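You operate a simulated robot arm through the tools that you are given. There is no shell and no other tool. Be economical: measure what you need, move in short steps, check, and stop when the job is done.

You run a simulated robot arm. Do the job below in one go: nothing can be reset, and whatever is moved stays where it is left.

TASK
Zero the counter, wind to 200 and play the tape from there.
Fine: switch the tape machine on for it, press the zero key once, and leave the white safe-ready toggle and the rec key alone.

Only the result counts: the job must be done as asked and must still hold three seconds after the hand-in. Knocking over, shifting, dropping, spilling or breaking anything else fails it.

THE ROBOT
A 7-joint arm with a fingered hand on a trunk, on a base that drives. Base frame: it is fixed to the floor where the robot stands at the start and does not move with it; the origin is under the middle of the robot, x ahead of it, y to its left, z up; the surface under the hand at the start is at about z = 0.81. Readings come in m, degrees, newtons and seconds.
With the tool pointing down near the work surface it reaches from about 0.22 to 0.76 m from the robot's upright axis, wherever it stands. Its first joint turns from -166.0 to 166.0 degrees. Places, roughly: play key of the tape machine [0.3, 0.4, 0.8]; power switch of the tape machine [0.4, 0, 0.8]; rec key of the tape machine [0.3, 0.2, 0.8]; white safe-ready toggle [0.4, 0.1, 0.8]; zero key of the tape machine [0.3, 0.2, 0.8]. Payload 4 kg.
The tool frame sits at the grasp point between the pads (the TCP): z along the fingers, y along the line on which they close. The tips reach 0.028 m beyond it. Largest opening 0.168 m; the body of the gripper starts 0.079 m behind the TCP. The gripper is a hand of 4 fingers: y runs from the thumb to the fingers, the wrist lies at [0, 0, -0.249] in the tool frame, and closing takes about 1.5 s.
Orientation is that of the tool frame in the base frame, as a unit quaternion [x, y, z, w]. With the fingers straight down and closing along the base's y, the tool's x points along the base's -x, its y along +y and its z along -z.

THE INTERFACE
- The arm moves only by the tool apply_moves. Its argument "series" is a list that holds one entry, the list of rows, each a list of 7 numbers: the turn, a rotation vector about the tool's x, y, z in degrees, then the shift along the tool's x, y, z in m, then the closure, from 0 (fully open) to 1 (shut). In form: [[[rx, ry, rz, tx, ty, tz, gripper], ...]]. A call has 1 to 20 rows; each row is the pose to reach, as a shift and turn from the pose commanded when the call began, along the tool's axes at that moment. Rows are played at 5 a second. More than 0.05 m and 8.6 degrees between two rows, or a gripper value outside its range, and nothing of the call is played. A pose out of reach is approached as far as the arm can. The call stops where the force on the tool passes 60 N (or 10 N more than at its start, if that is more) or the arm is blocked; 0.2 s more then pass. The fingers move at their own pace (about 0.153 m/s each) and stop on an object; they squeeze with about 30 N. The grip force told is the motor's: it shows also when the fingers shut on nothing. Time passes only in rows, and 0.2 s behind the last, so rows that repeat a pose let the fingers close. It gives the time, the measured TCP pose, the force on the tool (base axes), the opening and the grip force at its end, in the units of the frame above (readings bear some noise), with the torque about the TCP (base axes, N m) and any sound that the robot's microphone picked up.
- Cameras (640 x 400 px; columns grow to the right, rows downward): "scene" is now at [0.0124, 0.1809, 1.4727]; the picture's right is [0.23, -0.97, 0.00], its down [-0.73, -0.17, -0.66] and it looks along [0.64, 0.15, -0.75] (base axes); focal length 257 px, centre (320, 200). "wrist" rides on the gripper at [0.06, -0.06, -0.11] in the tool frame; the picture's right is [0.71, 0.71, 0.00], its down [-0.56, 0.56, -0.61] and it looks along [-0.43, 0.43, 0.79] (tool axes); focal length 265 px, centre (320, 200). There is no depth. A picture from a camera that has moved, and an enlarged one, comes with that camera's place and axes in the base frame and with its lens.
- get_image(camera): a new picture of that camera. It takes no simulated time.
- raise_lower(by): slides the trunk up (or, below 0, down) by that many m; the arm and the scene camera ride with it, the base frame stays. It gives what a move gives, with no picture.
- base_move(legs): drives the robot by 1 to 6 legs, each [ahead, turn to the left] in m and degrees, along the robot's own axes; the way and the turn of a leg run together, so that a leg with both is an arc; at most 1.5 m and 180 degrees a leg. The arm and the cameras ride along, it lands a little off, and it stops where it bumps. It gives what a move gives.
- set_grasp(shape): the hand has 4 fingers and takes this shape, open, in about a second: jaw (thumb against the fingers, like two jaws); tri (thumb and two fingers); tip (a fingertip pinch); poke (one finger out to press); point (the index stretched); flat (the hand flat); cup (the hand cupped); fist (a fist). The gripper value then closes the fingers along that shape, each until it touches; the sizes above hold for jaw. It gives what a move gives, with no picture.
- pan_tilt(pan, tilt): turns the head with the scene camera to pan (to the left, within 155 degrees either way) and tilt (down, from -29 to 69), counted from straight ahead of the robot. It gives what a move gives.
- close_up(camera, box): a new picture of the part [left, top, right, bottom] of that camera's present view, enlarged. It takes no simulated time.
- close_job(): hands the job in; it is judged then, once.

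Work in short steps. Places have to be worked out from the pictures, the camera data and where the tool is seen: move nearer, look again, correct. Check each grasp and each placing, and mend what went wrong. You have 120 turns and 78 pictures in all, those below and enlarged ones among them. Open the gripper and draw the arm clear of the work before you hand the job in, unless the task says otherwise; then end with one line.

The tools are called as a command line: name --argument value ..., lists and objects as JSON in quotes. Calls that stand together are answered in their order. apply_moves: Moves the arm, as the interface text tells. Its arguments: {"type":"object","properties":{"series":{"type":"array"}},"required":["series"]} The other tools are called the same way: raise_lower (by) slides the trunk up or down; set_grasp (shape) gives the hand a shape; base_move (legs) drives the base; pan_tilt (pan, tilt) turns the head that bears the scene camera; get_image (camera) takes a picture; close_up (camera, box) takes an enlarged picture of a part of a camera's view; close_job () hands the job in.

At the start:

```text
time_s: 0.0
ee_pos: [0.4182, 0.1829, 1.1153]
tcp_rot: [0.0, 1.0, 0.0, 0.0]
contact_force: [-0.5, 0.0, 0.6]
ft_torque: [-0.01, 0.01, 0.02]
finger_gap: 0.1675
gripper_force: 0.1
shape: jaw
trunk travel left (down, up): [-0.5, 0.09]
robot x, y, heading: [-0.0021, -0.002, 0.2]
head pan, tilt: [13.3, 48.8]
```

scene: 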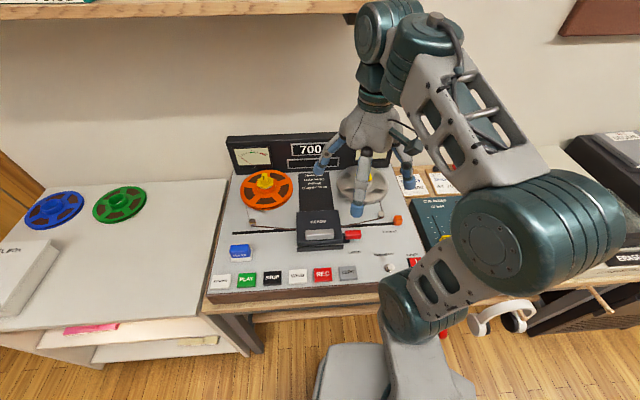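
wrist: 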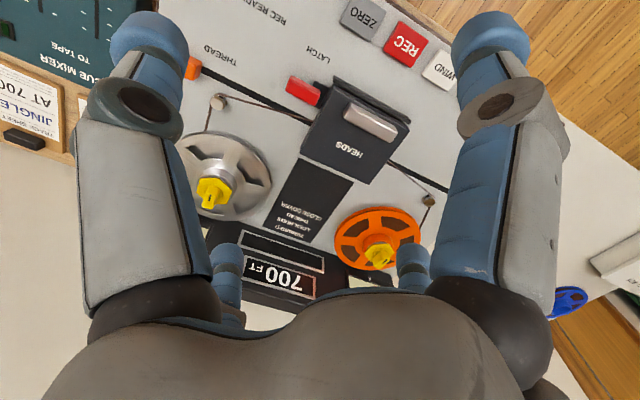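

The scene shows a tape machine with keys along its front, and the arm hides part of it. I'll enlarge the machine to read the labels.

close_up --camera "scene" --box '[200, 120, 440, 300]'

close_up --camera "wrist" --box '[0, 0, 480, 300]'

```text
2.22 times, centred on (320, 210) of scene
camera zoom: at [0.0124, 0.1809, 1.4727], right [0.23, -0.97, 0.0], down [-0.73, -0.17, -0.66], along [0.64, 0.15, -0.75], focal length 572 px, centre (320, 178)
```

zoom: 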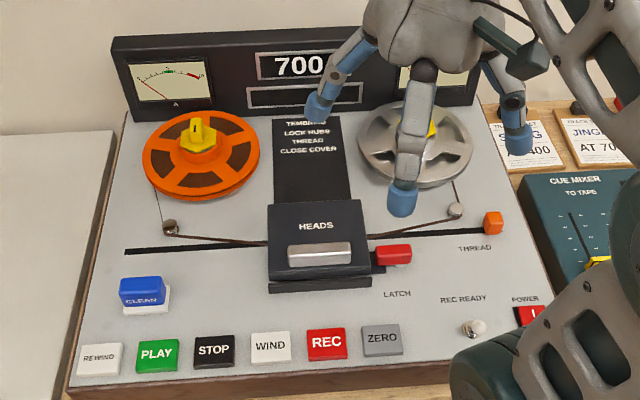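

```text
1.33 times, centred on (240, 150) of wrist
camera zoom: at [0.3573, 0.1237, 1.2245], right [-0.71, 0.71, 0.0], down [0.56, 0.56, 0.61], along [0.43, 0.43, -0.79], focal length 354 px, centre (427, 267)
```

zoom: 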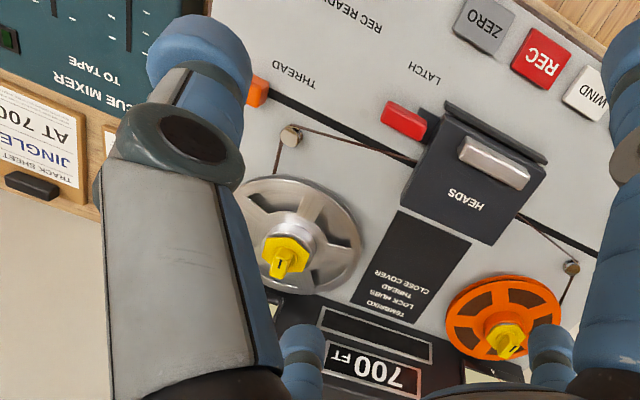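

Triangulating from the two views puts the ZERO key near (0.334, 0.179, 0.815). I'll set the poke shape and see where the finger is.

set_grasp --shape "poke"

get_image --camera "wrist"

get_image --camera "scene"

```text
time_s: 0.9
ee_pos: [0.4187, 0.1834, 1.1135]
tcp_rot: [0.0, 1.0, 0.001, -0.001]
contact_force: [-0.3, -0.3, 0.4]
ft_torque: [-0.04, 0.03, 0.02]
finger_gap: 0.0001
gripper_force: 0.1
shape: poke
trunk travel left (down, up): [-0.5, 0.09]
robot x, y, heading: [0.0, 0.0013, 0.0]
head pan, tilt: [13.3, 48.8]
```

```text
73 pictures are left
camera wrist: at [0.3573, 0.1237, 1.2245], right [-0.71, 0.71, 0.0], down [0.56, 0.56, 0.61], along [0.43, 0.43, -0.79], focal length 265 px, centre (320, 200)
```

wrist: 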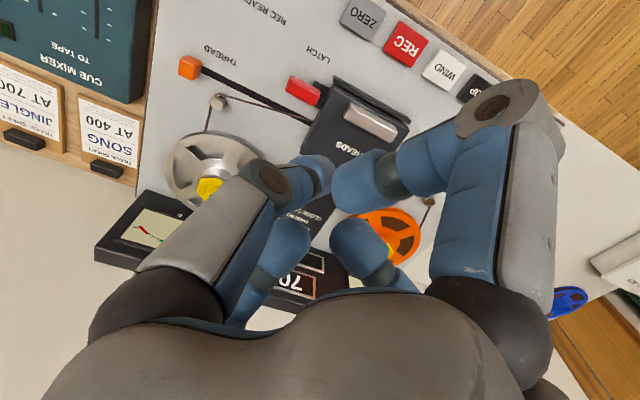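

```text
72 pictures are left
camera scene: at [0.0124, 0.1809, 1.4727], right [0.23, -0.97, 0.0], down [-0.73, -0.17, -0.66], along [0.64, 0.15, -0.75], focal length 257 px, centre (320, 200)
```

scene: 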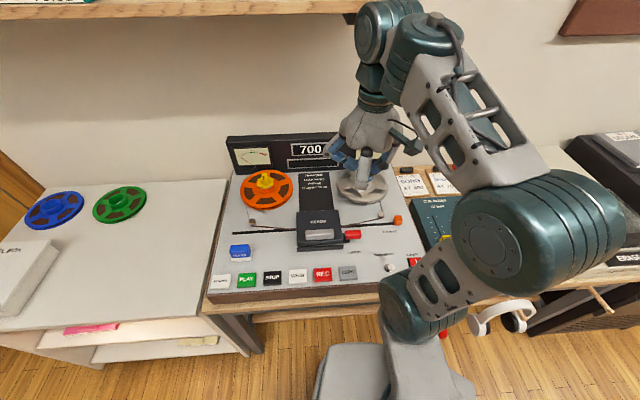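

Four fingers show, and I can't tell which one is stretched. I'll enlarge the hand.

close_up --camera "scene" --box '[310, 80, 440, 210]'

close_up --camera "wrist" --box '[80, 70, 560, 370]'

```text
3.08 times, centred on (375, 145) of scene
camera zoom: at [0.0124, 0.1809, 1.4727], right [0.23, -0.97, 0.0], down [-0.73, -0.17, -0.66], along [0.64, 0.15, -0.75], focal length 792 px, centre (151, 369)
```

zoom: 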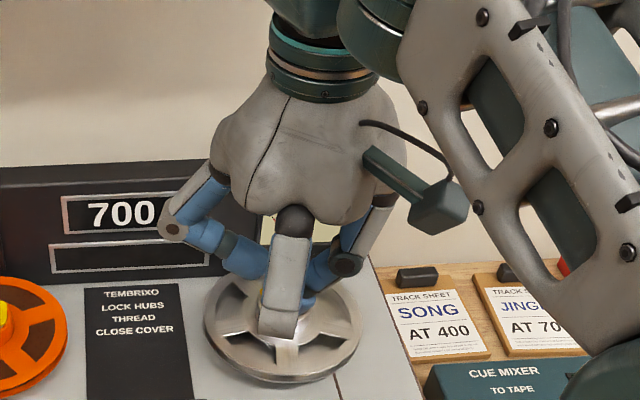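

```text
1.33 times, centred on (320, 220) of wrist
camera zoom: at [0.3573, 0.1237, 1.2245], right [-0.71, 0.71, 0.0], down [0.56, 0.56, 0.61], along [0.43, 0.43, -0.79], focal length 354 px, centre (320, 173)
```

zoom: 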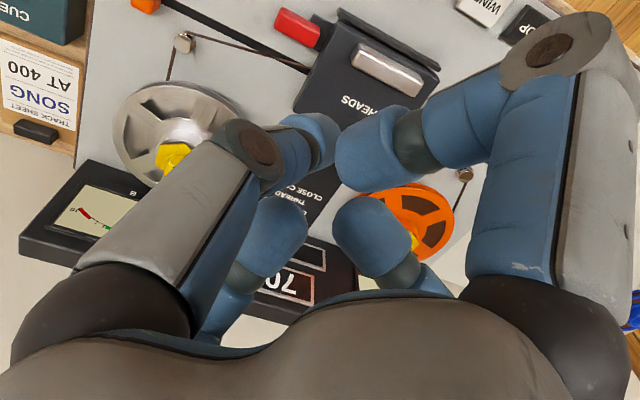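

The shape may not have finished forming. I'll hold for a moment and look again.

apply_moves --series '[[[0, 0, 0, 0, 0, 0, 0], [0, 0, 0, 0, 0, 0, 0], [0, 0, 0, 0, 0, 0, 0], [0, 0, 0, 0, 0, 0, 0]]]'

get_image --camera "wrist"

```text
time_s: 1.9
ee_pos: [0.4188, 0.1841, 1.1149]
tcp_rot: [0.0, 1.0, 0.0, 0.001]
contact_force: [0.2, -0.2, 0.7]
ft_torque: [0.05, -0.01, -0.02]
finger_gap: 0.0001
gripper_force: 0.1
shape: poke
trunk travel left (down, up): [-0.5, 0.09]
robot x, y, heading: [-0.0029, -0.0011, 0.4]
head pan, tilt: [13.3, 48.8]
```

```text
69 pictures are left
camera wrist: at [0.3573, 0.1237, 1.2245], right [-0.71, 0.71, 0.0], down [0.56, 0.56, 0.61], along [0.43, 0.43, -0.79], focal length 265 px, centre (320, 200)
```

wrist: 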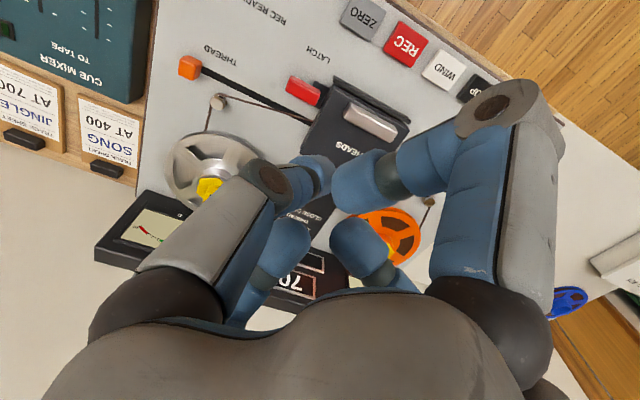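

Poke leaves the fingers bunched with none clearly out, so I'll try point.

set_grasp --shape "point"

get_image --camera "wrist"

close_up --camera "scene" --box '[280, 80, 440, 210]'

```text
time_s: 2.8
ee_pos: [0.4181, 0.1846, 1.1154]
tcp_rot: [0.0, 1.0, -0.001, 0.0]
contact_force: [1.0, -0.2, -0.3]
ft_torque: [-0.04, 0.02, 0.0]
finger_gap: 0.0001
gripper_force: 0.0
shape: point
trunk travel left (down, up): [-0.5, 0.09]
robot x, y, heading: [0.0006, -0.0007, 0.1]
head pan, tilt: [13.3, 48.8]
```

```text
68 pictures are left
camera wrist: at [0.3573, 0.1237, 1.2245], right [-0.71, 0.71, 0.0], down [0.56, 0.56, 0.61], along [0.43, 0.43, -0.79], focal length 265 px, centre (320, 200)
```

wrist: 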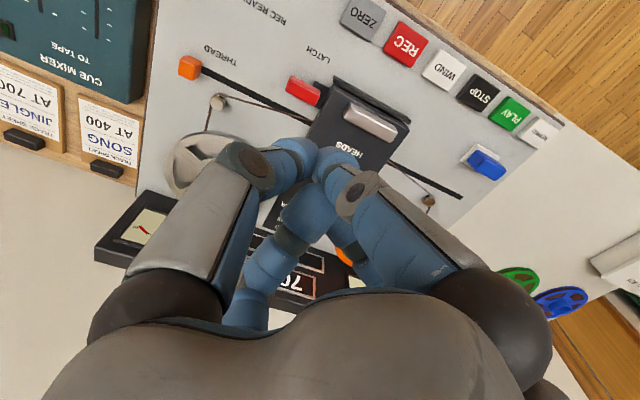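

```text
3.08 times, centred on (360, 145) of scene
camera zoom: at [0.0124, 0.1809, 1.4727], right [0.23, -0.97, 0.0], down [-0.73, -0.17, -0.66], along [0.64, 0.15, -0.75], focal length 792 px, centre (197, 369)
```

zoom: 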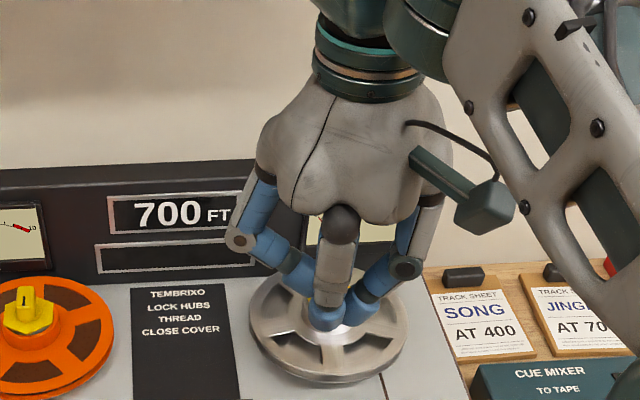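

The point shape brings the tips close to the tool axis. I'll enlarge the fingertips to find the stretched one.

close_up --camera "wrist" --box '[200, 120, 440, 270]'

apply_moves --series '[[[0, 0, 0, 0, 0, 0, 1], [0, 0, 0, 0, 0, 0, 1], [0, 0, 0, 0, 0, 0, 1], [0, 0, 0, 0, 0, 0, 1], [0, 0, 0, 0, 0, 0, 1], [0, 0, 0, 0, 0, 0, 1], [0, 0, 0, 0, 0, 0, 1]]]'

get_image --camera "wrist"

```text
2.67 times, centred on (320, 195) of wrist
camera zoom: at [0.3573, 0.1237, 1.2245], right [-0.71, 0.71, 0.0], down [0.56, 0.56, 0.61], along [0.43, 0.43, -0.79], focal length 708 px, centre (320, 213)
```

zoom: 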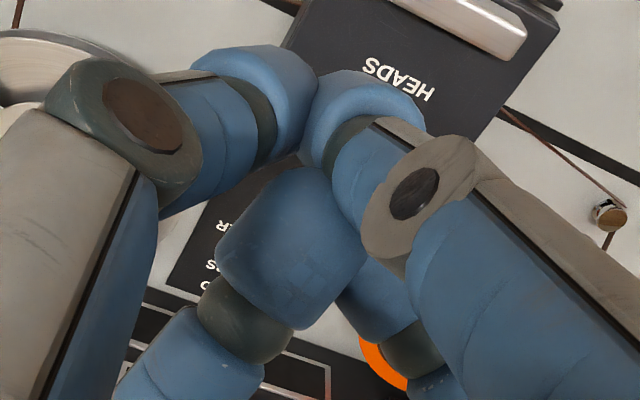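

```text
time_s: 4.4
ee_pos: [0.4189, 0.1826, 1.1154]
tcp_rot: [0.0, 1.0, -0.001, 0.0]
contact_force: [0.1, -0.9, 0.2]
ft_torque: [0.03, 0.02, 0.02]
finger_gap: 0.0
gripper_force: 0.0
shape: point
trunk travel left (down, up): [-0.5, 0.09]
robot x, y, heading: [-0.0015, 0.001, -0.0]
head pan, tilt: [13.3, 48.8]
```

```text
65 pictures are left
camera wrist: at [0.3573, 0.1237, 1.2245], right [-0.71, 0.71, 0.0], down [0.56, 0.56, 0.61], along [0.43, 0.43, -0.79], focal length 265 px, centre (320, 200)
```

wrist: 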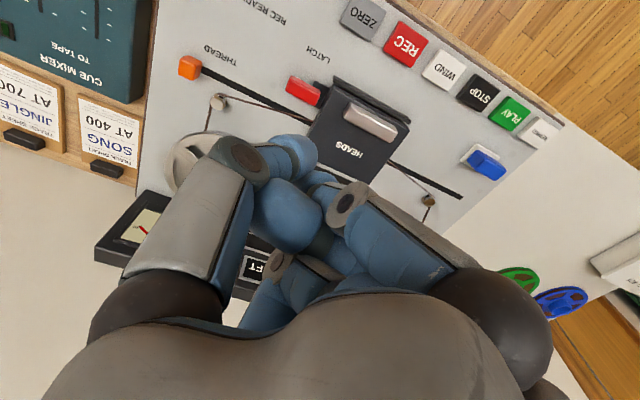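

Closing curls the fingers further. I'll compare that with poke at full closure.

set_grasp --shape "poke"

apply_moves --series '[[[0, 0, 0, 0, 0, 0, 1], [0, 0, 0, 0, 0, 0, 1], [0, 0, 0, 0, 0, 0, 1], [0, 0, 0, 0, 0, 0, 1], [0, 0, 0, 0, 0, 0, 1], [0, 0, 0, 0, 0, 0, 1], [0, 0, 0, 0, 0, 0, 1]]]'

get_image --camera "wrist"

close_up --camera "scene" --box '[280, 80, 440, 210]'

```text
time_s: 5.3
ee_pos: [0.4183, 0.1829, 1.1149]
tcp_rot: [-0.001, 1.0, 0.001, 0.001]
contact_force: [0.1, -0.6, 0.3]
ft_torque: [-0.04, 0.03, -0.01]
finger_gap: 0.0
gripper_force: 0.1
shape: poke
trunk travel left (down, up): [-0.5, 0.09]
robot x, y, heading: [-0.0007, -0.0012, -0.0]
head pan, tilt: [13.3, 48.8]
```

```text
time_s: 6.9
ee_pos: [0.4183, 0.1836, 1.1155]
tcp_rot: [0.0, 1.0, 0.001, 0.0]
contact_force: [0.1, -0.1, -0.3]
ft_torque: [0.03, -0.02, -0.01]
finger_gap: 0.0
gripper_force: 30.4
shape: jaw
trunk travel left (down, up): [-0.5, 0.09]
robot x, y, heading: [0.0006, 0.0017, -0.1]
head pan, tilt: [13.3, 48.8]
```

```text
64 pictures are left
camera wrist: at [0.3573, 0.1237, 1.2245], right [-0.71, 0.71, 0.0], down [0.56, 0.56, 0.61], along [0.43, 0.43, -0.79], focal length 265 px, centre (320, 200)
```

wrist: 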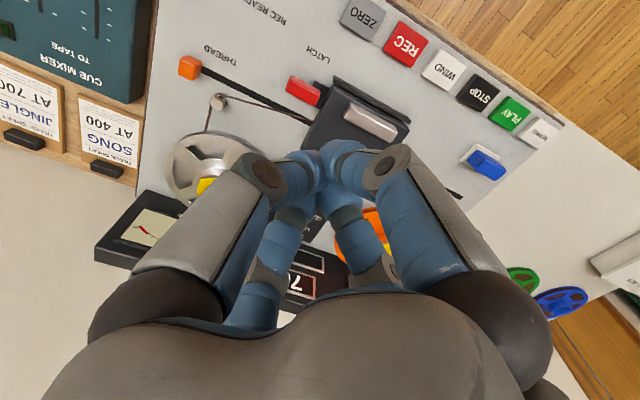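

```text
3.08 times, centred on (360, 145) of scene
camera zoom: at [0.0124, 0.1809, 1.4727], right [0.23, -0.97, 0.0], down [-0.73, -0.17, -0.66], along [0.64, 0.15, -0.75], focal length 792 px, centre (197, 369)
```

zoom: 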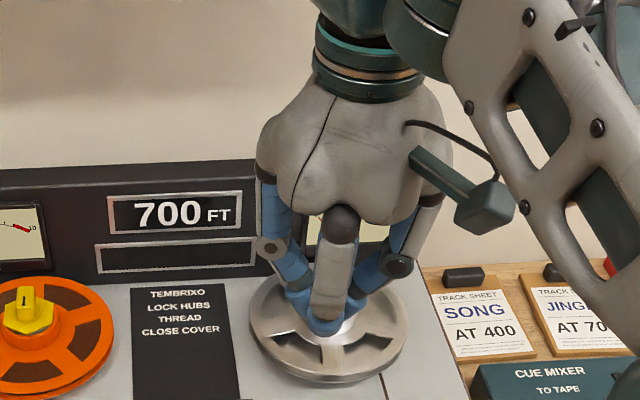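

Poke reverts to a closed jaw here, which gives a compact bundle of tips on the tool axis. The keys look about 5 cm wide, so that will do. I'll move the hand left to uncover the power switch.

apply_moves --series '[[[0, 0, 0, 0, 0.045, 0, 1], [0, 0, 0, 0, 0.09, 0, 1], [0, 0, 0, 0, 0.135, 0, 1], [0, 0, 0, 0, 0.18, 0, 1], [0, 0, 0, 0, 0.22, 0, 1], [0, 0, 0, 0, 0.22, 0, 1]]]'

get_image --camera "scene"

```text
time_s: 8.3
ee_pos: [0.4184, 0.4044, 1.1139]
tcp_rot: [0.001, 1.0, 0.0, 0.0]
contact_force: [0.4, 0.3, 0.2]
ft_torque: [-0.02, 0.0, -0.01]
finger_gap: 0.0
gripper_force: 30.5
shape: jaw
trunk travel left (down, up): [-0.5, 0.09]
robot x, y, heading: [-0.0006, 0.003, -0.1]
head pan, tilt: [13.3, 48.8]
```

```text
62 pictures are left
camera scene: at [0.0124, 0.1811, 1.4727], right [0.23, -0.97, 0.0], down [-0.73, -0.17, -0.66], along [0.64, 0.15, -0.75], focal length 257 px, centre (320, 200)
```

scene: 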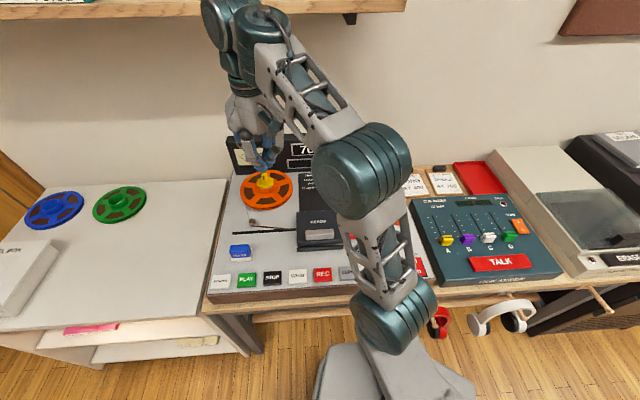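

The arm still hides the power switch in the scene view. I'll move the hand right, to about y = -0.05, and use the wrist camera.

apply_moves --series '[[[0, 0, 0, 0, -0.045, 0, 1], [0, 0, 0, 0, -0.09, 0, 1], [0, 0, 0, 0, -0.135, 0, 1], [0, 0, 0, 0, -0.18, 0, 1], [0, 0, 0, 0, -0.225, 0, 1], [0, 0, 0, 0, -0.27, 0, 1], [0, 0, 0, 0, -0.315, 0, 1], [0, 0, 0, 0, -0.36, 0, 1], [0, 0, 0, 0, -0.405, 0, 1], [0, 0, 0, 0, -0.45, 0, 1], [0, 0, 0, 0, -0.45, 0, 1]]]'

get_image --camera "wrist"

get_image --camera "scene"

```text
time_s: 10.7
ee_pos: [0.4188, -0.0452, 1.1132]
tcp_rot: [0.0, 1.0, 0.0, 0.0]
contact_force: [0.8, -0.6, 0.2]
ft_torque: [0.0, -0.03, 0.01]
finger_gap: 0.0
gripper_force: 29.8
shape: jaw
trunk travel left (down, up): [-0.5, 0.09]
robot x, y, heading: [-0.0033, 0.0038, -0.2]
head pan, tilt: [13.3, 48.8]
```

```text
61 pictures are left
camera wrist: at [0.3566, -0.1056, 1.2242], right [-0.71, 0.71, 0.0], down [0.56, 0.56, 0.61], along [0.43, 0.43, -0.79], focal length 265 px, centre (320, 200)
```

wrist: 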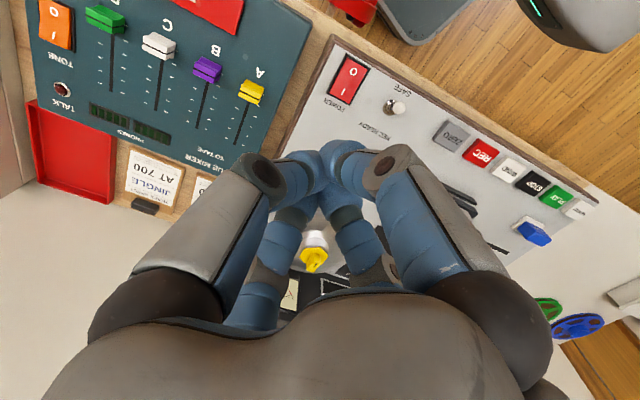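

```text
60 pictures are left
camera scene: at [0.0123, 0.1805, 1.4728], right [0.23, -0.97, 0.0], down [-0.73, -0.17, -0.66], along [0.64, 0.15, -0.75], focal length 257 px, centre (320, 200)
```

scene: 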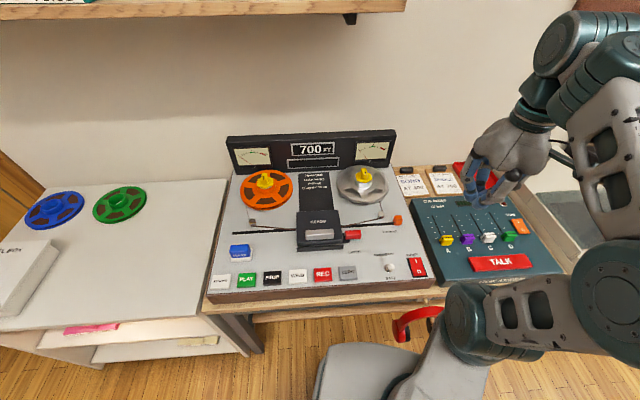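

Now the whole machine is visible in the scene view. I'll enlarge the panel and the power switch.

close_up --camera "scene" --box '[200, 130, 440, 300]'

close_up --camera "wrist" --box '[300, 30, 620, 230]'

```text
2.35 times, centred on (320, 215) of scene
camera zoom: at [0.0123, 0.1805, 1.4728], right [0.23, -0.97, 0.0], down [-0.73, -0.17, -0.66], along [0.64, 0.15, -0.75], focal length 605 px, centre (320, 165)
```

zoom: 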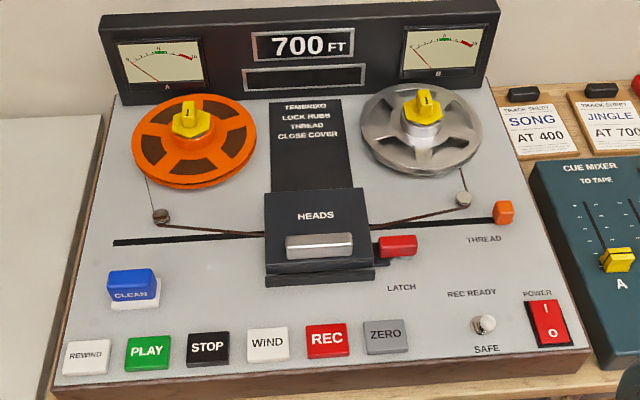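

```text
2.00 times, centred on (460, 130) of wrist
camera zoom: at [0.3566, -0.1056, 1.2242], right [-0.71, 0.71, 0.0], down [0.56, 0.56, 0.61], along [0.43, 0.43, -0.79], focal length 531 px, centre (40, 340)
```

zoom: 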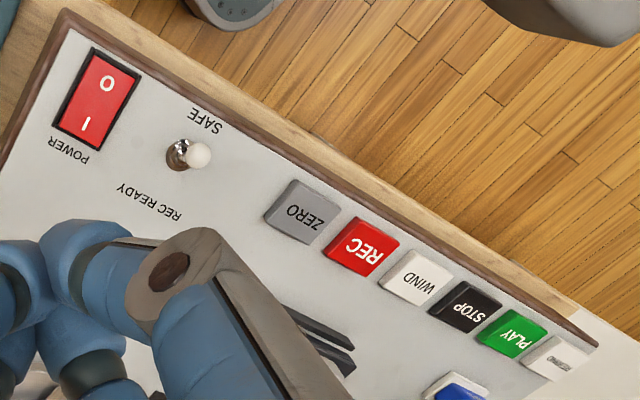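

The I half of the power rocker is at about (0.409, -0.001, 0.82), and the white toggle is about 8 cm from it. I'll come in above the far part of the I half and check before pressing.

apply_moves --series '[[[0, 0, 0, 0.003, 0.045, 0.02, 1], [0, 0, 0, 0.003, 0.045, 0.065, 1], [0, 0, 0, 0.003, 0.045, 0.11, 1], [0, 0, 0, 0.003, 0.045, 0.155, 1], [0, 0, 0, 0.003, 0.045, 0.2, 1], [0, 0, 0, 0.003, 0.045, 0.215, 1], [0, 0, 0, 0.003, 0.045, 0.215, 1]]]'

get_image --camera "wrist"

get_image --camera "scene"

```text
time_s: 12.3
ee_pos: [0.4159, -0.0016, 0.9]
tcp_rot: [0.0, 1.0, 0.0, 0.0]
contact_force: [0.5, 0.5, 0.4]
ft_torque: [0.02, -0.01, 0.02]
finger_gap: 0.0
gripper_force: 30.2
shape: jaw
trunk travel left (down, up): [-0.5, 0.09]
robot x, y, heading: [0.0037, -0.0009, -0.2]
head pan, tilt: [13.3, 48.8]
```

```text
57 pictures are left
camera wrist: at [0.354, -0.0611, 1.0095], right [-0.71, 0.71, 0.0], down [0.56, 0.56, 0.61], along [0.43, 0.43, -0.79], focal length 265 px, centre (320, 200)
```

wrist: 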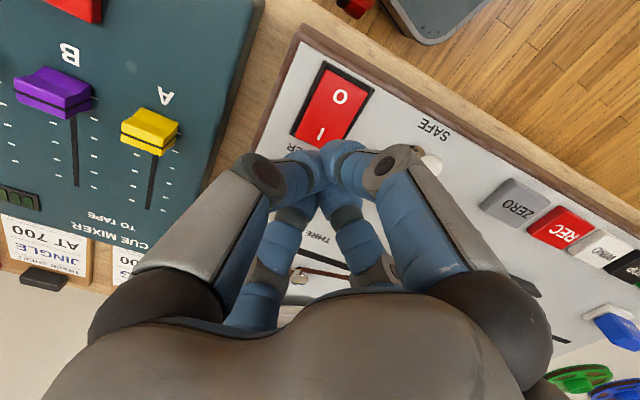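

```text
56 pictures are left
camera scene: at [0.0124, 0.1808, 1.4727], right [0.23, -0.97, 0.0], down [-0.73, -0.17, -0.66], along [0.64, 0.15, -0.75], focal length 257 px, centre (320, 200)
```

scene: 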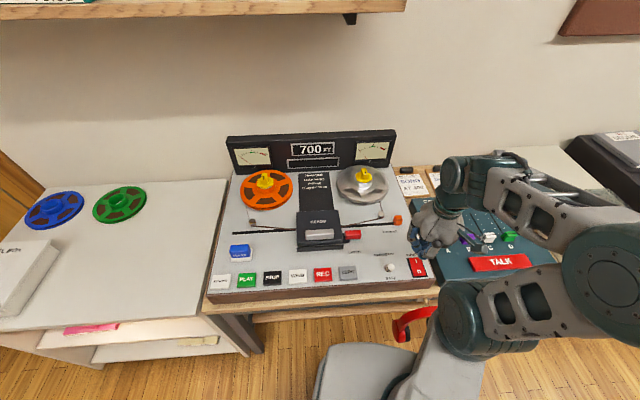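

The hand is above the switch and clear of the mixer faders and the toggle. I'll descend slowly to contact.

apply_moves --series '[[[0, 0, 0, 0, 0, 0.02, 1], [0, 0, 0, 0, 0, 0.035, 1], [0, 0, 0, 0, 0, 0.042, 1], [0, 0, 0, 0, 0, 0.047, 1], [0, 0, 0, 0, 0, 0.05, 1], [0, 0, 0, 0, 0, 0.05, 1]]]'

close_up --camera "wrist" --box '[240, 60, 440, 220]'

```text
time_s: 13.7
ee_pos: [0.417, -0.0017, 0.8507]
tcp_rot: [-0.001, 1.0, -0.001, 0.001]
contact_force: [0.2, -0.7, 13.6]
ft_torque: [-0.07, 0.12, -0.03]
finger_gap: 0.0
gripper_force: 30.2
shape: jaw
trunk travel left (down, up): [-0.5, 0.09]
robot x, y, heading: [0.0022, 0.0024, 0.2]
head pan, tilt: [13.3, 48.8]
```

```text
2.50 times, centred on (340, 140) of wrist
camera zoom: at [0.3544, -0.0612, 0.96], right [-0.71, 0.71, 0.0], down [0.56, 0.56, 0.62], along [0.44, 0.43, -0.79], focal length 664 px, centre (270, 350)
```

zoom: 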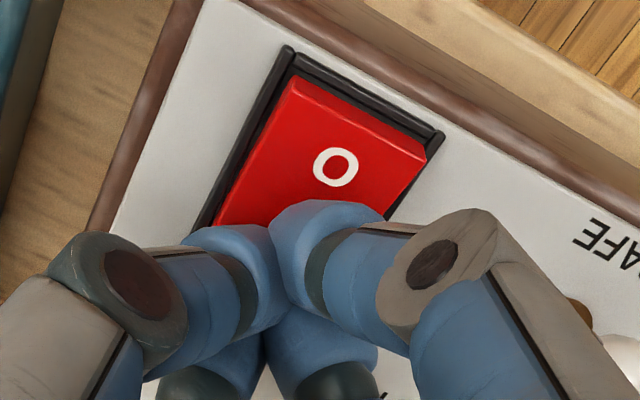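

Contact is 13.6 N and the O side now stands proud, so the rocker has tipped. I'll check the machine's display.

close_up --camera "scene" --box '[200, 130, 440, 300]'

```text
2.35 times, centred on (320, 215) of scene
camera zoom: at [0.0116, 0.1807, 1.4729], right [0.23, -0.97, 0.0], down [-0.73, -0.17, -0.66], along [0.64, 0.15, -0.75], focal length 605 px, centre (320, 165)
```

zoom: 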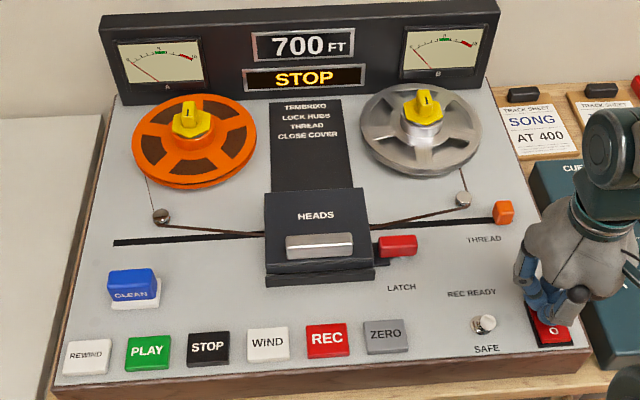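

The machine is on and reads STOP. I'll lift and move above ZERO at (0.334, 0.178).

apply_moves --series '[[[0, 0, 0, 0, 0, -0.045, 1], [0, 0, 0, 0, 0, -0.09, 1], [0, 0, 0, 0.02, 0.04, -0.09, 1], [0, 0, 0, 0.04, 0.08, -0.09, 1], [0, 0, 0, 0.06, 0.12, -0.09, 1], [0, 0, 0, 0.075, 0.16, -0.09, 1], [0, 0, 0, 0.0825, 0.18, -0.075, 1], [0, 0, 0, 0.0825, 0.18, -0.035, 1], [0, 0, 0, 0.0825, 0.18, -0.035, 1]]]'

get_image --camera "wrist"

close_up --camera "scene" --box '[200, 130, 440, 300]'

```text
time_s: 15.7
ee_pos: [0.3329, 0.1806, 0.884]
tcp_rot: [0.0, 1.0, 0.0, 0.0]
contact_force: [-0.1, -0.8, -0.8]
ft_torque: [-0.04, -0.01, 0.0]
finger_gap: 0.0
gripper_force: 30.3
shape: jaw
trunk travel left (down, up): [-0.5, 0.09]
robot x, y, heading: [-0.0015, 0.0029, 0.1]
head pan, tilt: [13.3, 48.8]
```

```text
53 pictures are left
camera wrist: at [0.2724, 0.1194, 0.9943], right [-0.71, 0.71, 0.0], down [0.56, 0.56, 0.61], along [0.43, 0.43, -0.79], focal length 265 px, centre (320, 200)
```

wrist: 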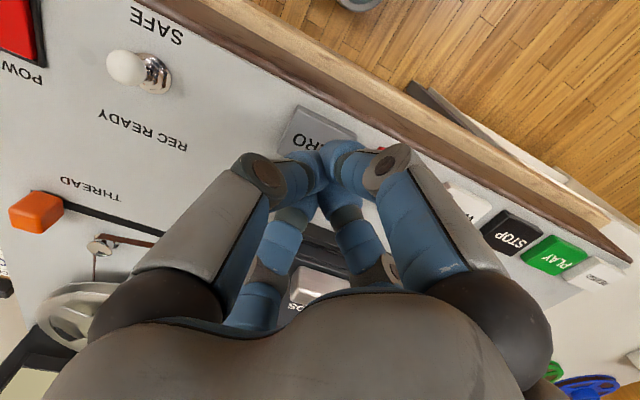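

```text
2.35 times, centred on (320, 215) of scene
camera zoom: at [0.0125, 0.1809, 1.4727], right [0.23, -0.97, 0.0], down [-0.73, -0.17, -0.66], along [0.64, 0.15, -0.75], focal length 605 px, centre (320, 165)
```

zoom: 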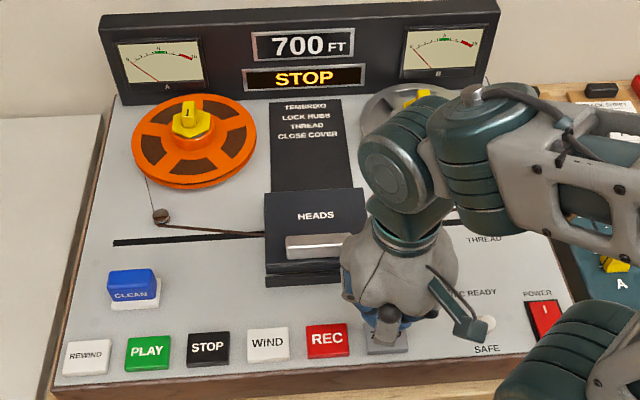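

The tips are over ZERO with good clearance to REC. I'll press down gently in one continuous stroke.

apply_moves --series '[[[0, 0, 0, 0, 0, 0.015, 1], [0, 0, 0, 0, 0, 0.025, 1], [0, 0, 0, 0, 0, 0.032, 1], [0, 0, 0, 0, 0, 0.036, 1], [0, 0, 0, 0, 0, 0.036, 1]]]'

close_up --camera "scene" --box '[200, 130, 440, 300]'

```text
time_s: 16.9
ee_pos: [0.3335, 0.1794, 0.8494]
tcp_rot: [0.001, 1.0, 0.0, -0.001]
contact_force: [0.1, 0.4, 2.9]
ft_torque: [0.01, -0.04, 0.01]
finger_gap: 0.0004
gripper_force: 29.9
shape: jaw
trunk travel left (down, up): [-0.5, 0.09]
robot x, y, heading: [-0.0023, -0.001, -0.1]
head pan, tilt: [13.3, 48.8]
heard: click
```

```text
2.35 times, centred on (320, 215) of scene
camera zoom: at [0.0123, 0.1808, 1.4727], right [0.23, -0.97, 0.0], down [-0.73, -0.17, -0.66], along [0.64, 0.15, -0.75], focal length 605 px, centre (320, 165)
```

zoom: 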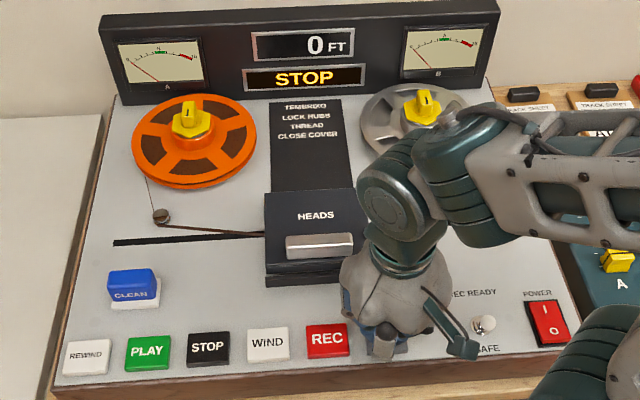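

It clicked and the counter reads 0. I'll lift and move above WIND at (0.292, 0.308), well clear of REC.

apply_moves --series '[[[0, 0, 0, 0, 0, -0.04, 1], [0, 0, 0, 0, 0, -0.075, 1], [0, 0, 0, 0.014, 0.043, -0.075, 1], [0, 0, 0, 0.028, 0.086, -0.075, 1], [0, 0, 0, 0.0415, 0.1285, -0.075, 1], [0, 0, 0, 0.0415, 0.1285, -0.035, 1], [0, 0, 0, 0.0415, 0.1285, -0.02, 1], [0, 0, 0, 0.0415, 0.1285, -0.02, 1]]]'

get_image --camera "wrist"

close_up --camera "scene" --box '[200, 130, 440, 300]'

```text
time_s: 18.7
ee_pos: [0.2907, 0.3075, 0.869]
tcp_rot: [0.0, 1.0, 0.0, 0.0]
contact_force: [-0.6, 0.5, 0.4]
ft_torque: [0.01, 0.0, -0.01]
finger_gap: 0.0
gripper_force: 29.8
shape: jaw
trunk travel left (down, up): [-0.5, 0.09]
robot x, y, heading: [0.0012, 0.0009, -0.0]
head pan, tilt: [13.3, 48.8]
```

```text
50 pictures are left
camera wrist: at [0.23, 0.2477, 0.9784], right [-0.71, 0.71, 0.0], down [0.56, 0.56, 0.61], along [0.43, 0.43, -0.79], focal length 265 px, centre (320, 200)
```

wrist: 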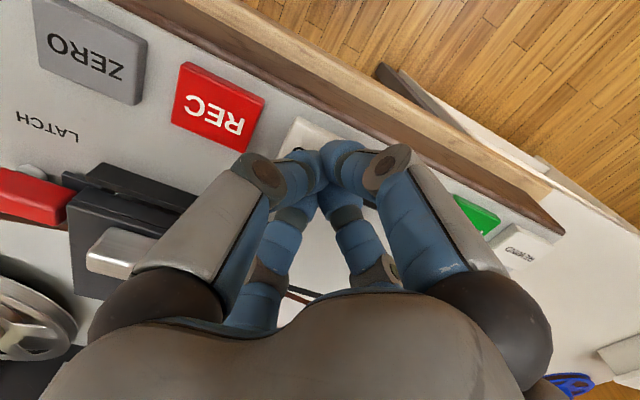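

```text
2.35 times, centred on (320, 215) of scene
camera zoom: at [0.0123, 0.181, 1.4727], right [0.23, -0.97, 0.0], down [-0.73, -0.17, -0.66], along [0.64, 0.15, -0.75], focal length 605 px, centre (320, 165)
```

zoom: 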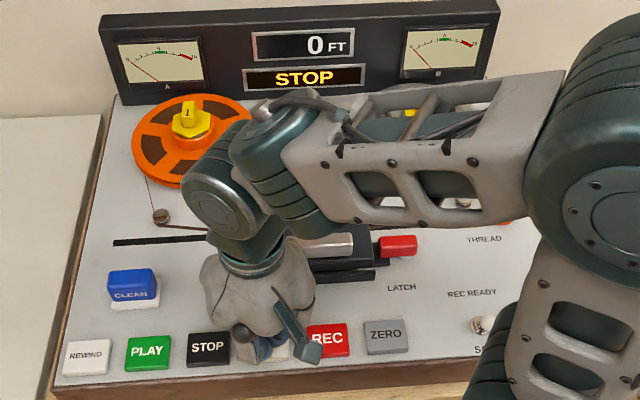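

I'm above WIND, with the counter at 0. I'll press it and read the display straight away.

apply_moves --series '[[[0, 0, 0, 0, 0, 0.01, 1], [0, 0, 0, 0, 0, 0.017, 1], [0, 0, 0, 0, 0, 0.021, 1]]]'

close_up --camera "scene" --box '[200, 130, 440, 300]'

```text
time_s: 19.5
ee_pos: [0.2909, 0.3078, 0.849]
tcp_rot: [0.0, 1.0, 0.001, 0.001]
contact_force: [-0.5, 0.7, 4.2]
ft_torque: [-0.01, -0.01, -0.01]
finger_gap: 0.0
gripper_force: 30.1
shape: jaw
trunk travel left (down, up): [-0.5, 0.09]
robot x, y, heading: [-0.0035, -0.0022, 0.1]
head pan, tilt: [13.3, 48.8]
heard: click
```

```text
2.35 times, centred on (320, 215) of scene
camera zoom: at [0.0121, 0.1807, 1.4728], right [0.23, -0.97, 0.0], down [-0.73, -0.17, -0.66], along [0.64, 0.15, -0.75], focal length 605 px, centre (320, 165)
```

zoom: 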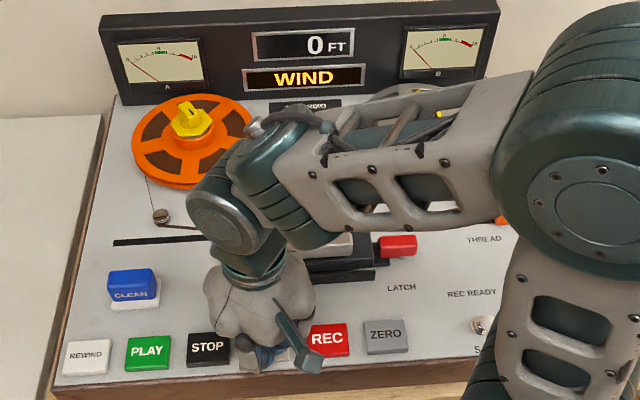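

WIND is engaged. I'll lift, hover above STOP at (0.271, 0.371) and read the counter to get the speed.

apply_moves --series '[[[0, 0, 0, 0, 0, -0.03, 1], [0, 0, 0, 0.01, 0.032, -0.035, 1], [0, 0, 0, 0.02, 0.0635, -0.025, 1], [0, 0, 0, 0.02, 0.0635, -0.015, 1]]]'

close_up --camera "scene" --box '[200, 130, 440, 300]'

```text
time_s: 20.5
ee_pos: [0.2721, 0.3705, 0.863]
tcp_rot: [0.0, 1.0, 0.0, 0.0]
contact_force: [-0.5, 0.4, -0.3]
ft_torque: [-0.01, 0.04, 0.0]
finger_gap: 0.0001
gripper_force: 30.2
shape: jaw
trunk travel left (down, up): [-0.5, 0.09]
robot x, y, heading: [-0.0045, 0.001, 0.2]
head pan, tilt: [13.3, 48.8]
```

```text
2.35 times, centred on (320, 215) of scene
camera zoom: at [0.0124, 0.1811, 1.4727], right [0.23, -0.97, 0.0], down [-0.73, -0.17, -0.66], along [0.64, 0.15, -0.75], focal length 605 px, centre (320, 165)
```

zoom: 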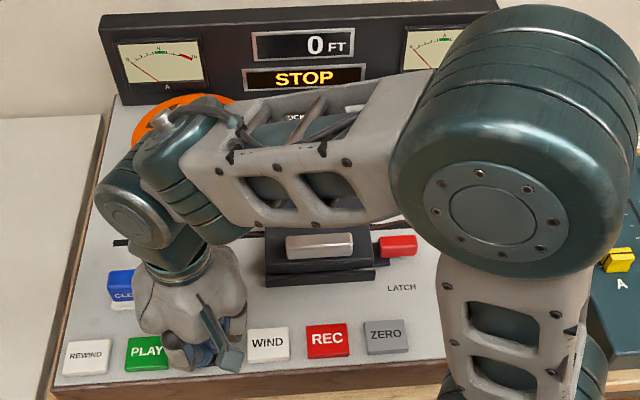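

It stopped on release with the counter at 0, so WIND only runs while held. I'll go back, hold it down, and watch the counter.

apply_moves --series '[[[0, 0, 0, -0.01, -0.032, -0.015, 1], [0, 0, 0, -0.02, -0.0635, -0.005, 1], [0, 0, 0, -0.02, -0.0635, 0.006, 1], [0, 0, 0, -0.02, -0.0635, 0.012, 1], [0, 0, 0, -0.02, -0.0635, 0.016, 1], [0, 0, 0, -0.02, -0.0635, 0.016, 1], [0, 0, 0, -0.02, -0.0635, 0.016, 1]]]'

close_up --camera "scene" --box '[200, 130, 440, 300]'

```text
time_s: 22.1
ee_pos: [0.2911, 0.3071, 0.8474]
tcp_rot: [0.0, 1.0, -0.001, 0.0]
contact_force: [0.8, 0.6, 7.2]
ft_torque: [0.01, -0.08, -0.02]
finger_gap: 0.0
gripper_force: 30.6
shape: jaw
trunk travel left (down, up): [-0.5, 0.09]
robot x, y, heading: [0.0001, 0.0011, 0.1]
head pan, tilt: [13.3, 48.8]
heard: click
```

```text
2.35 times, centred on (320, 215) of scene
camera zoom: at [0.0122, 0.1805, 1.4728], right [0.23, -0.97, 0.0], down [-0.73, -0.17, -0.66], along [0.64, 0.15, -0.75], focal length 605 px, centre (320, 165)
```

zoom: 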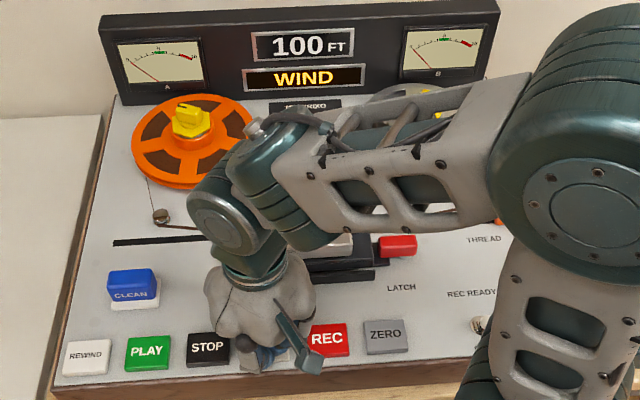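

The counter has stepped to 100 in one jump while held. I'll release and check, then repeat the same stroke for the next 100.

apply_moves --series '[[[0, 0, 0, 0, 0, -0.02, 1]]]'

close_up --camera "scene" --box '[200, 130, 440, 300]'

```text
time_s: 22.5
ee_pos: [0.2917, 0.307, 0.8685]
tcp_rot: [0.0, 1.0, 0.0, 0.0]
contact_force: [0.7, 0.1, -0.2]
ft_torque: [-0.01, -0.04, -0.01]
finger_gap: 0.0
gripper_force: 30.0
shape: jaw
trunk travel left (down, up): [-0.5, 0.09]
robot x, y, heading: [-0.0035, 0.0013, 0.2]
head pan, tilt: [13.3, 48.8]
```

```text
2.35 times, centred on (320, 215) of scene
camera zoom: at [0.0124, 0.1808, 1.4726], right [0.23, -0.97, 0.0], down [-0.73, -0.17, -0.66], along [0.64, 0.15, -0.75], focal length 605 px, centre (320, 165)
```

zoom: 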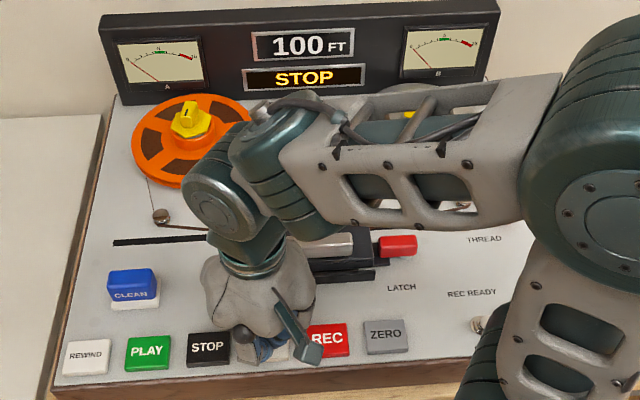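

It's stopped at 100. I'll press again with the same timing for another 100.

apply_moves --series '[[[0, 0, 0, 0, 0, 0.01, 1], [0, 0, 0, 0, 0, 0.016, 1], [0, 0, 0, 0, 0, 0.02, 1], [0, 0, 0, 0, 0, 0.02, 1], [0, 0, 0, 0, 0, 0.02, 1]]]'

close_up --camera "scene" --box '[200, 130, 440, 300]'

```text
time_s: 23.7
ee_pos: [0.2916, 0.3079, 0.848]
tcp_rot: [0.001, 1.0, 0.0, 0.0]
contact_force: [0.2, -0.3, 8.0]
ft_torque: [0.0, 0.01, -0.01]
finger_gap: 0.0001
gripper_force: 30.5
shape: jaw
trunk travel left (down, up): [-0.5, 0.09]
robot x, y, heading: [0.004, -0.0019, -0.1]
head pan, tilt: [13.3, 48.8]
heard: click
```

```text
2.35 times, centred on (320, 215) of scene
camera zoom: at [0.012, 0.1806, 1.4728], right [0.23, -0.97, 0.0], down [-0.73, -0.17, -0.66], along [0.64, 0.15, -0.75], focal length 605 px, centre (320, 165)
```

zoom: 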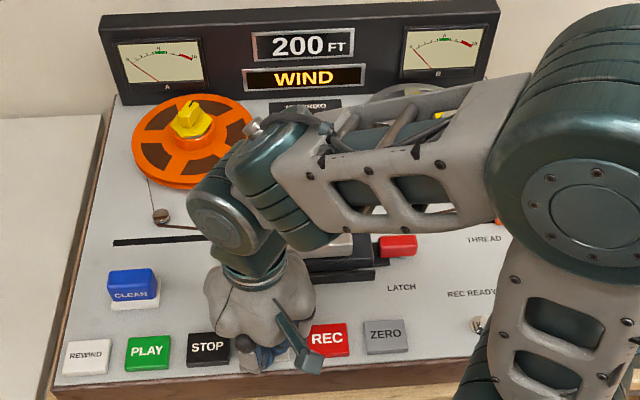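

The counter reads 200. I'll release at once.

apply_moves --series '[[[0, 0, 0, 0, 0, -0.03, 1]]]'

close_up --camera "scene" --box '[200, 130, 440, 300]'

```text
time_s: 24.1
ee_pos: [0.2908, 0.307, 0.8791]
tcp_rot: [0.0, 1.0, -0.001, 0.0]
contact_force: [-0.4, -0.1, 0.8]
ft_torque: [0.01, 0.01, -0.01]
finger_gap: 0.0
gripper_force: 29.4
shape: jaw
trunk travel left (down, up): [-0.5, 0.09]
robot x, y, heading: [0.0048, -0.0015, 0.5]
head pan, tilt: [13.3, 48.8]
```

```text
2.35 times, centred on (320, 215) of scene
camera zoom: at [0.0124, 0.1809, 1.4726], right [0.23, -0.97, 0.0], down [-0.73, -0.17, -0.66], along [0.64, 0.15, -0.75], focal length 605 px, centre (320, 165)
```

zoom: 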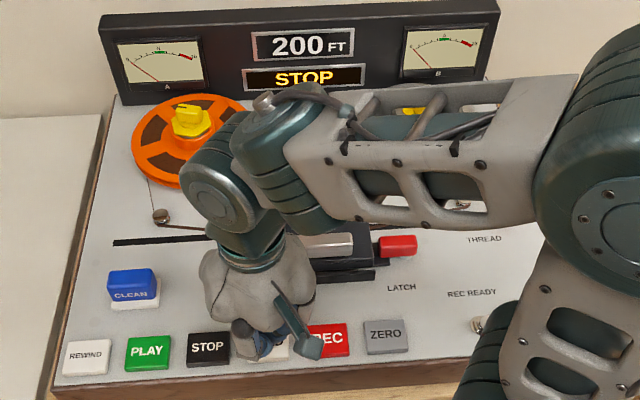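

It's stopped at 200. I'll move up and over to PLAY at (0.25, 0.436).

apply_moves --series '[[[0, 0, 0, 0, 0, -0.04, 1], [0, 0, 0, 0.014, 0.043, -0.045, 1], [0, 0, 0, 0.028, 0.086, -0.045, 1], [0, 0, 0, 0.041, 0.129, -0.045, 1], [0, 0, 0, 0.041, 0.129, -0.005, 1], [0, 0, 0, 0.041, 0.129, 0.005, 1]]]'

get_image --camera "wrist"

get_image --camera "scene"

```text
time_s: 25.5
ee_pos: [0.2513, 0.4365, 0.8707]
tcp_rot: [0.0, 1.0, 0.0, 0.0]
contact_force: [0.5, -0.6, -0.8]
ft_torque: [0.01, -0.04, 0.01]
finger_gap: 0.0
gripper_force: 29.7
shape: jaw
trunk travel left (down, up): [-0.5, 0.09]
robot x, y, heading: [0.0005, -0.0004, -0.1]
head pan, tilt: [13.3, 48.8]
```

```text
42 pictures are left
camera wrist: at [0.1892, 0.3772, 0.9808], right [-0.71, 0.71, 0.0], down [0.56, 0.56, 0.61], along [0.43, 0.43, -0.79], focal length 265 px, centre (320, 200)
```

wrist: 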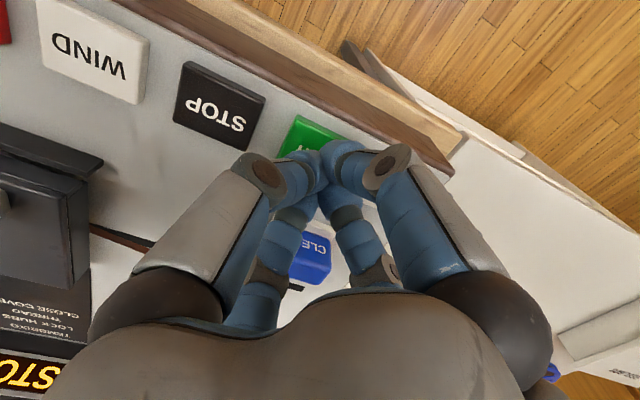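

```text
41 pictures are left
camera scene: at [0.0126, 0.1809, 1.4727], right [0.23, -0.97, 0.0], down [-0.73, -0.17, -0.66], along [0.64, 0.15, -0.75], focal length 257 px, centre (320, 200)
```

scene: 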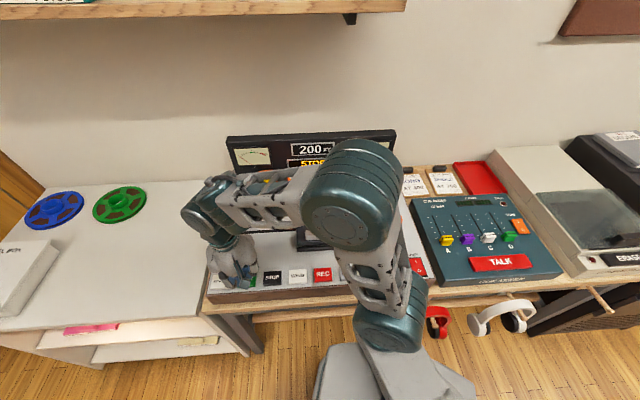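

The tips are over PLAY, placed the same way as on the earlier keys. I'll press it once, then release.

apply_moves --series '[[[0, 0, 0, 0, 0, 0.012, 1], [0, 0, 0, 0, 0, 0.019, 1], [0, 0, 0, 0, 0, 0.023, 1]]]'

close_up --camera "scene" --box '[200, 130, 440, 300]'

```text
time_s: 26.3
ee_pos: [0.2497, 0.4363, 0.8488]
tcp_rot: [0.0, 1.0, 0.0, 0.0]
contact_force: [-1.6, -0.5, 2.6]
ft_torque: [0.02, 0.04, -0.01]
finger_gap: 0.0002
gripper_force: 30.0
shape: jaw
trunk travel left (down, up): [-0.5, 0.09]
robot x, y, heading: [0.0015, 0.0008, 0.1]
head pan, tilt: [13.3, 48.8]
heard: click
```

```text
2.35 times, centred on (320, 215) of scene
camera zoom: at [0.0121, 0.1808, 1.4728], right [0.23, -0.97, 0.0], down [-0.73, -0.17, -0.66], along [0.64, 0.15, -0.75], focal length 605 px, centre (320, 165)
```

zoom: 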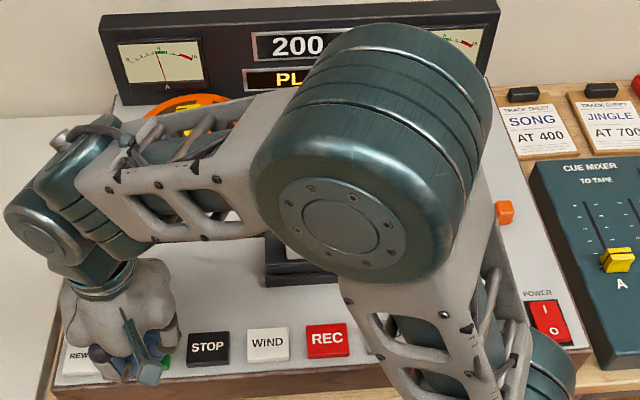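

The display shows PLAY at 200. I'll lift straight up, open the hand high above the machine, and check that it holds.

apply_moves --series '[[[0, 0, 0, 0, 0, -0.04, 1], [0, 0, 0, 0, 0, -0.085, 1], [0, 0, 0, 0, 0, -0.13, 1], [0, 0, 0, 0, 0, -0.175, 1], [0, 0, 0, 0, 0, -0.22, 1], [0, 0, 0, 0, 0, -0.26, 1], [0, 0, 0, -0.03, -0.03, -0.26, 0], [0, 0, 0, -0.05, -0.06, -0.26, 0], [0, 0, 0, -0.05, -0.06, -0.26, 0], [0, 0, 0, -0.05, -0.06, -0.26, 0]]]'

close_up --camera "scene" --box '[200, 130, 440, 300]'

get_image --camera "wrist"

```text
time_s: 28.5
ee_pos: [0.3018, 0.3753, 1.1092]
tcp_rot: [0.0, 1.0, -0.001, 0.0]
contact_force: [-0.4, -0.5, -1.4]
ft_torque: [-0.03, 0.01, -0.01]
finger_gap: 0.1603
gripper_force: 0.0
shape: jaw
trunk travel left (down, up): [-0.5, 0.09]
robot x, y, heading: [0.0009, -0.0017, 0.2]
head pan, tilt: [13.3, 48.8]
```

```text
2.35 times, centred on (320, 215) of scene
camera zoom: at [0.0123, 0.1811, 1.4727], right [0.23, -0.97, 0.0], down [-0.73, -0.17, -0.66], along [0.64, 0.15, -0.75], focal length 605 px, centre (320, 165)
```

zoom: 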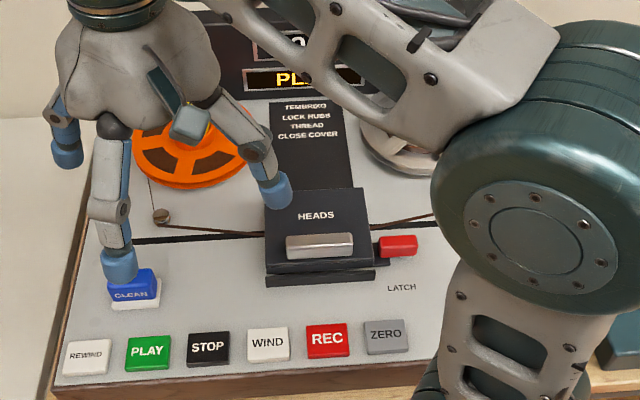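

```text
38 pictures are left
camera wrist: at [0.2402, 0.3159, 1.2191], right [-0.71, 0.71, 0.0], down [0.56, 0.56, 0.61], along [0.43, 0.43, -0.79], focal length 265 px, centre (320, 200)
```

wrist: 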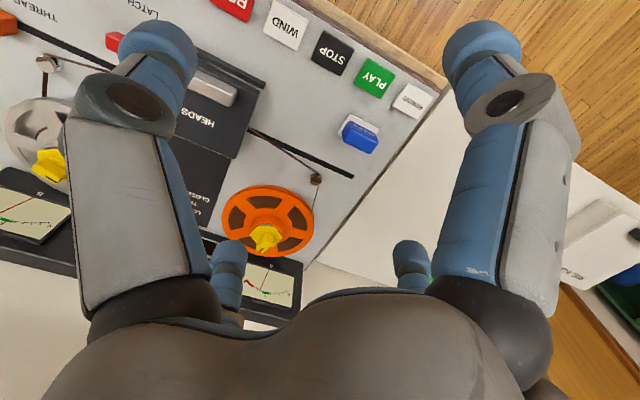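

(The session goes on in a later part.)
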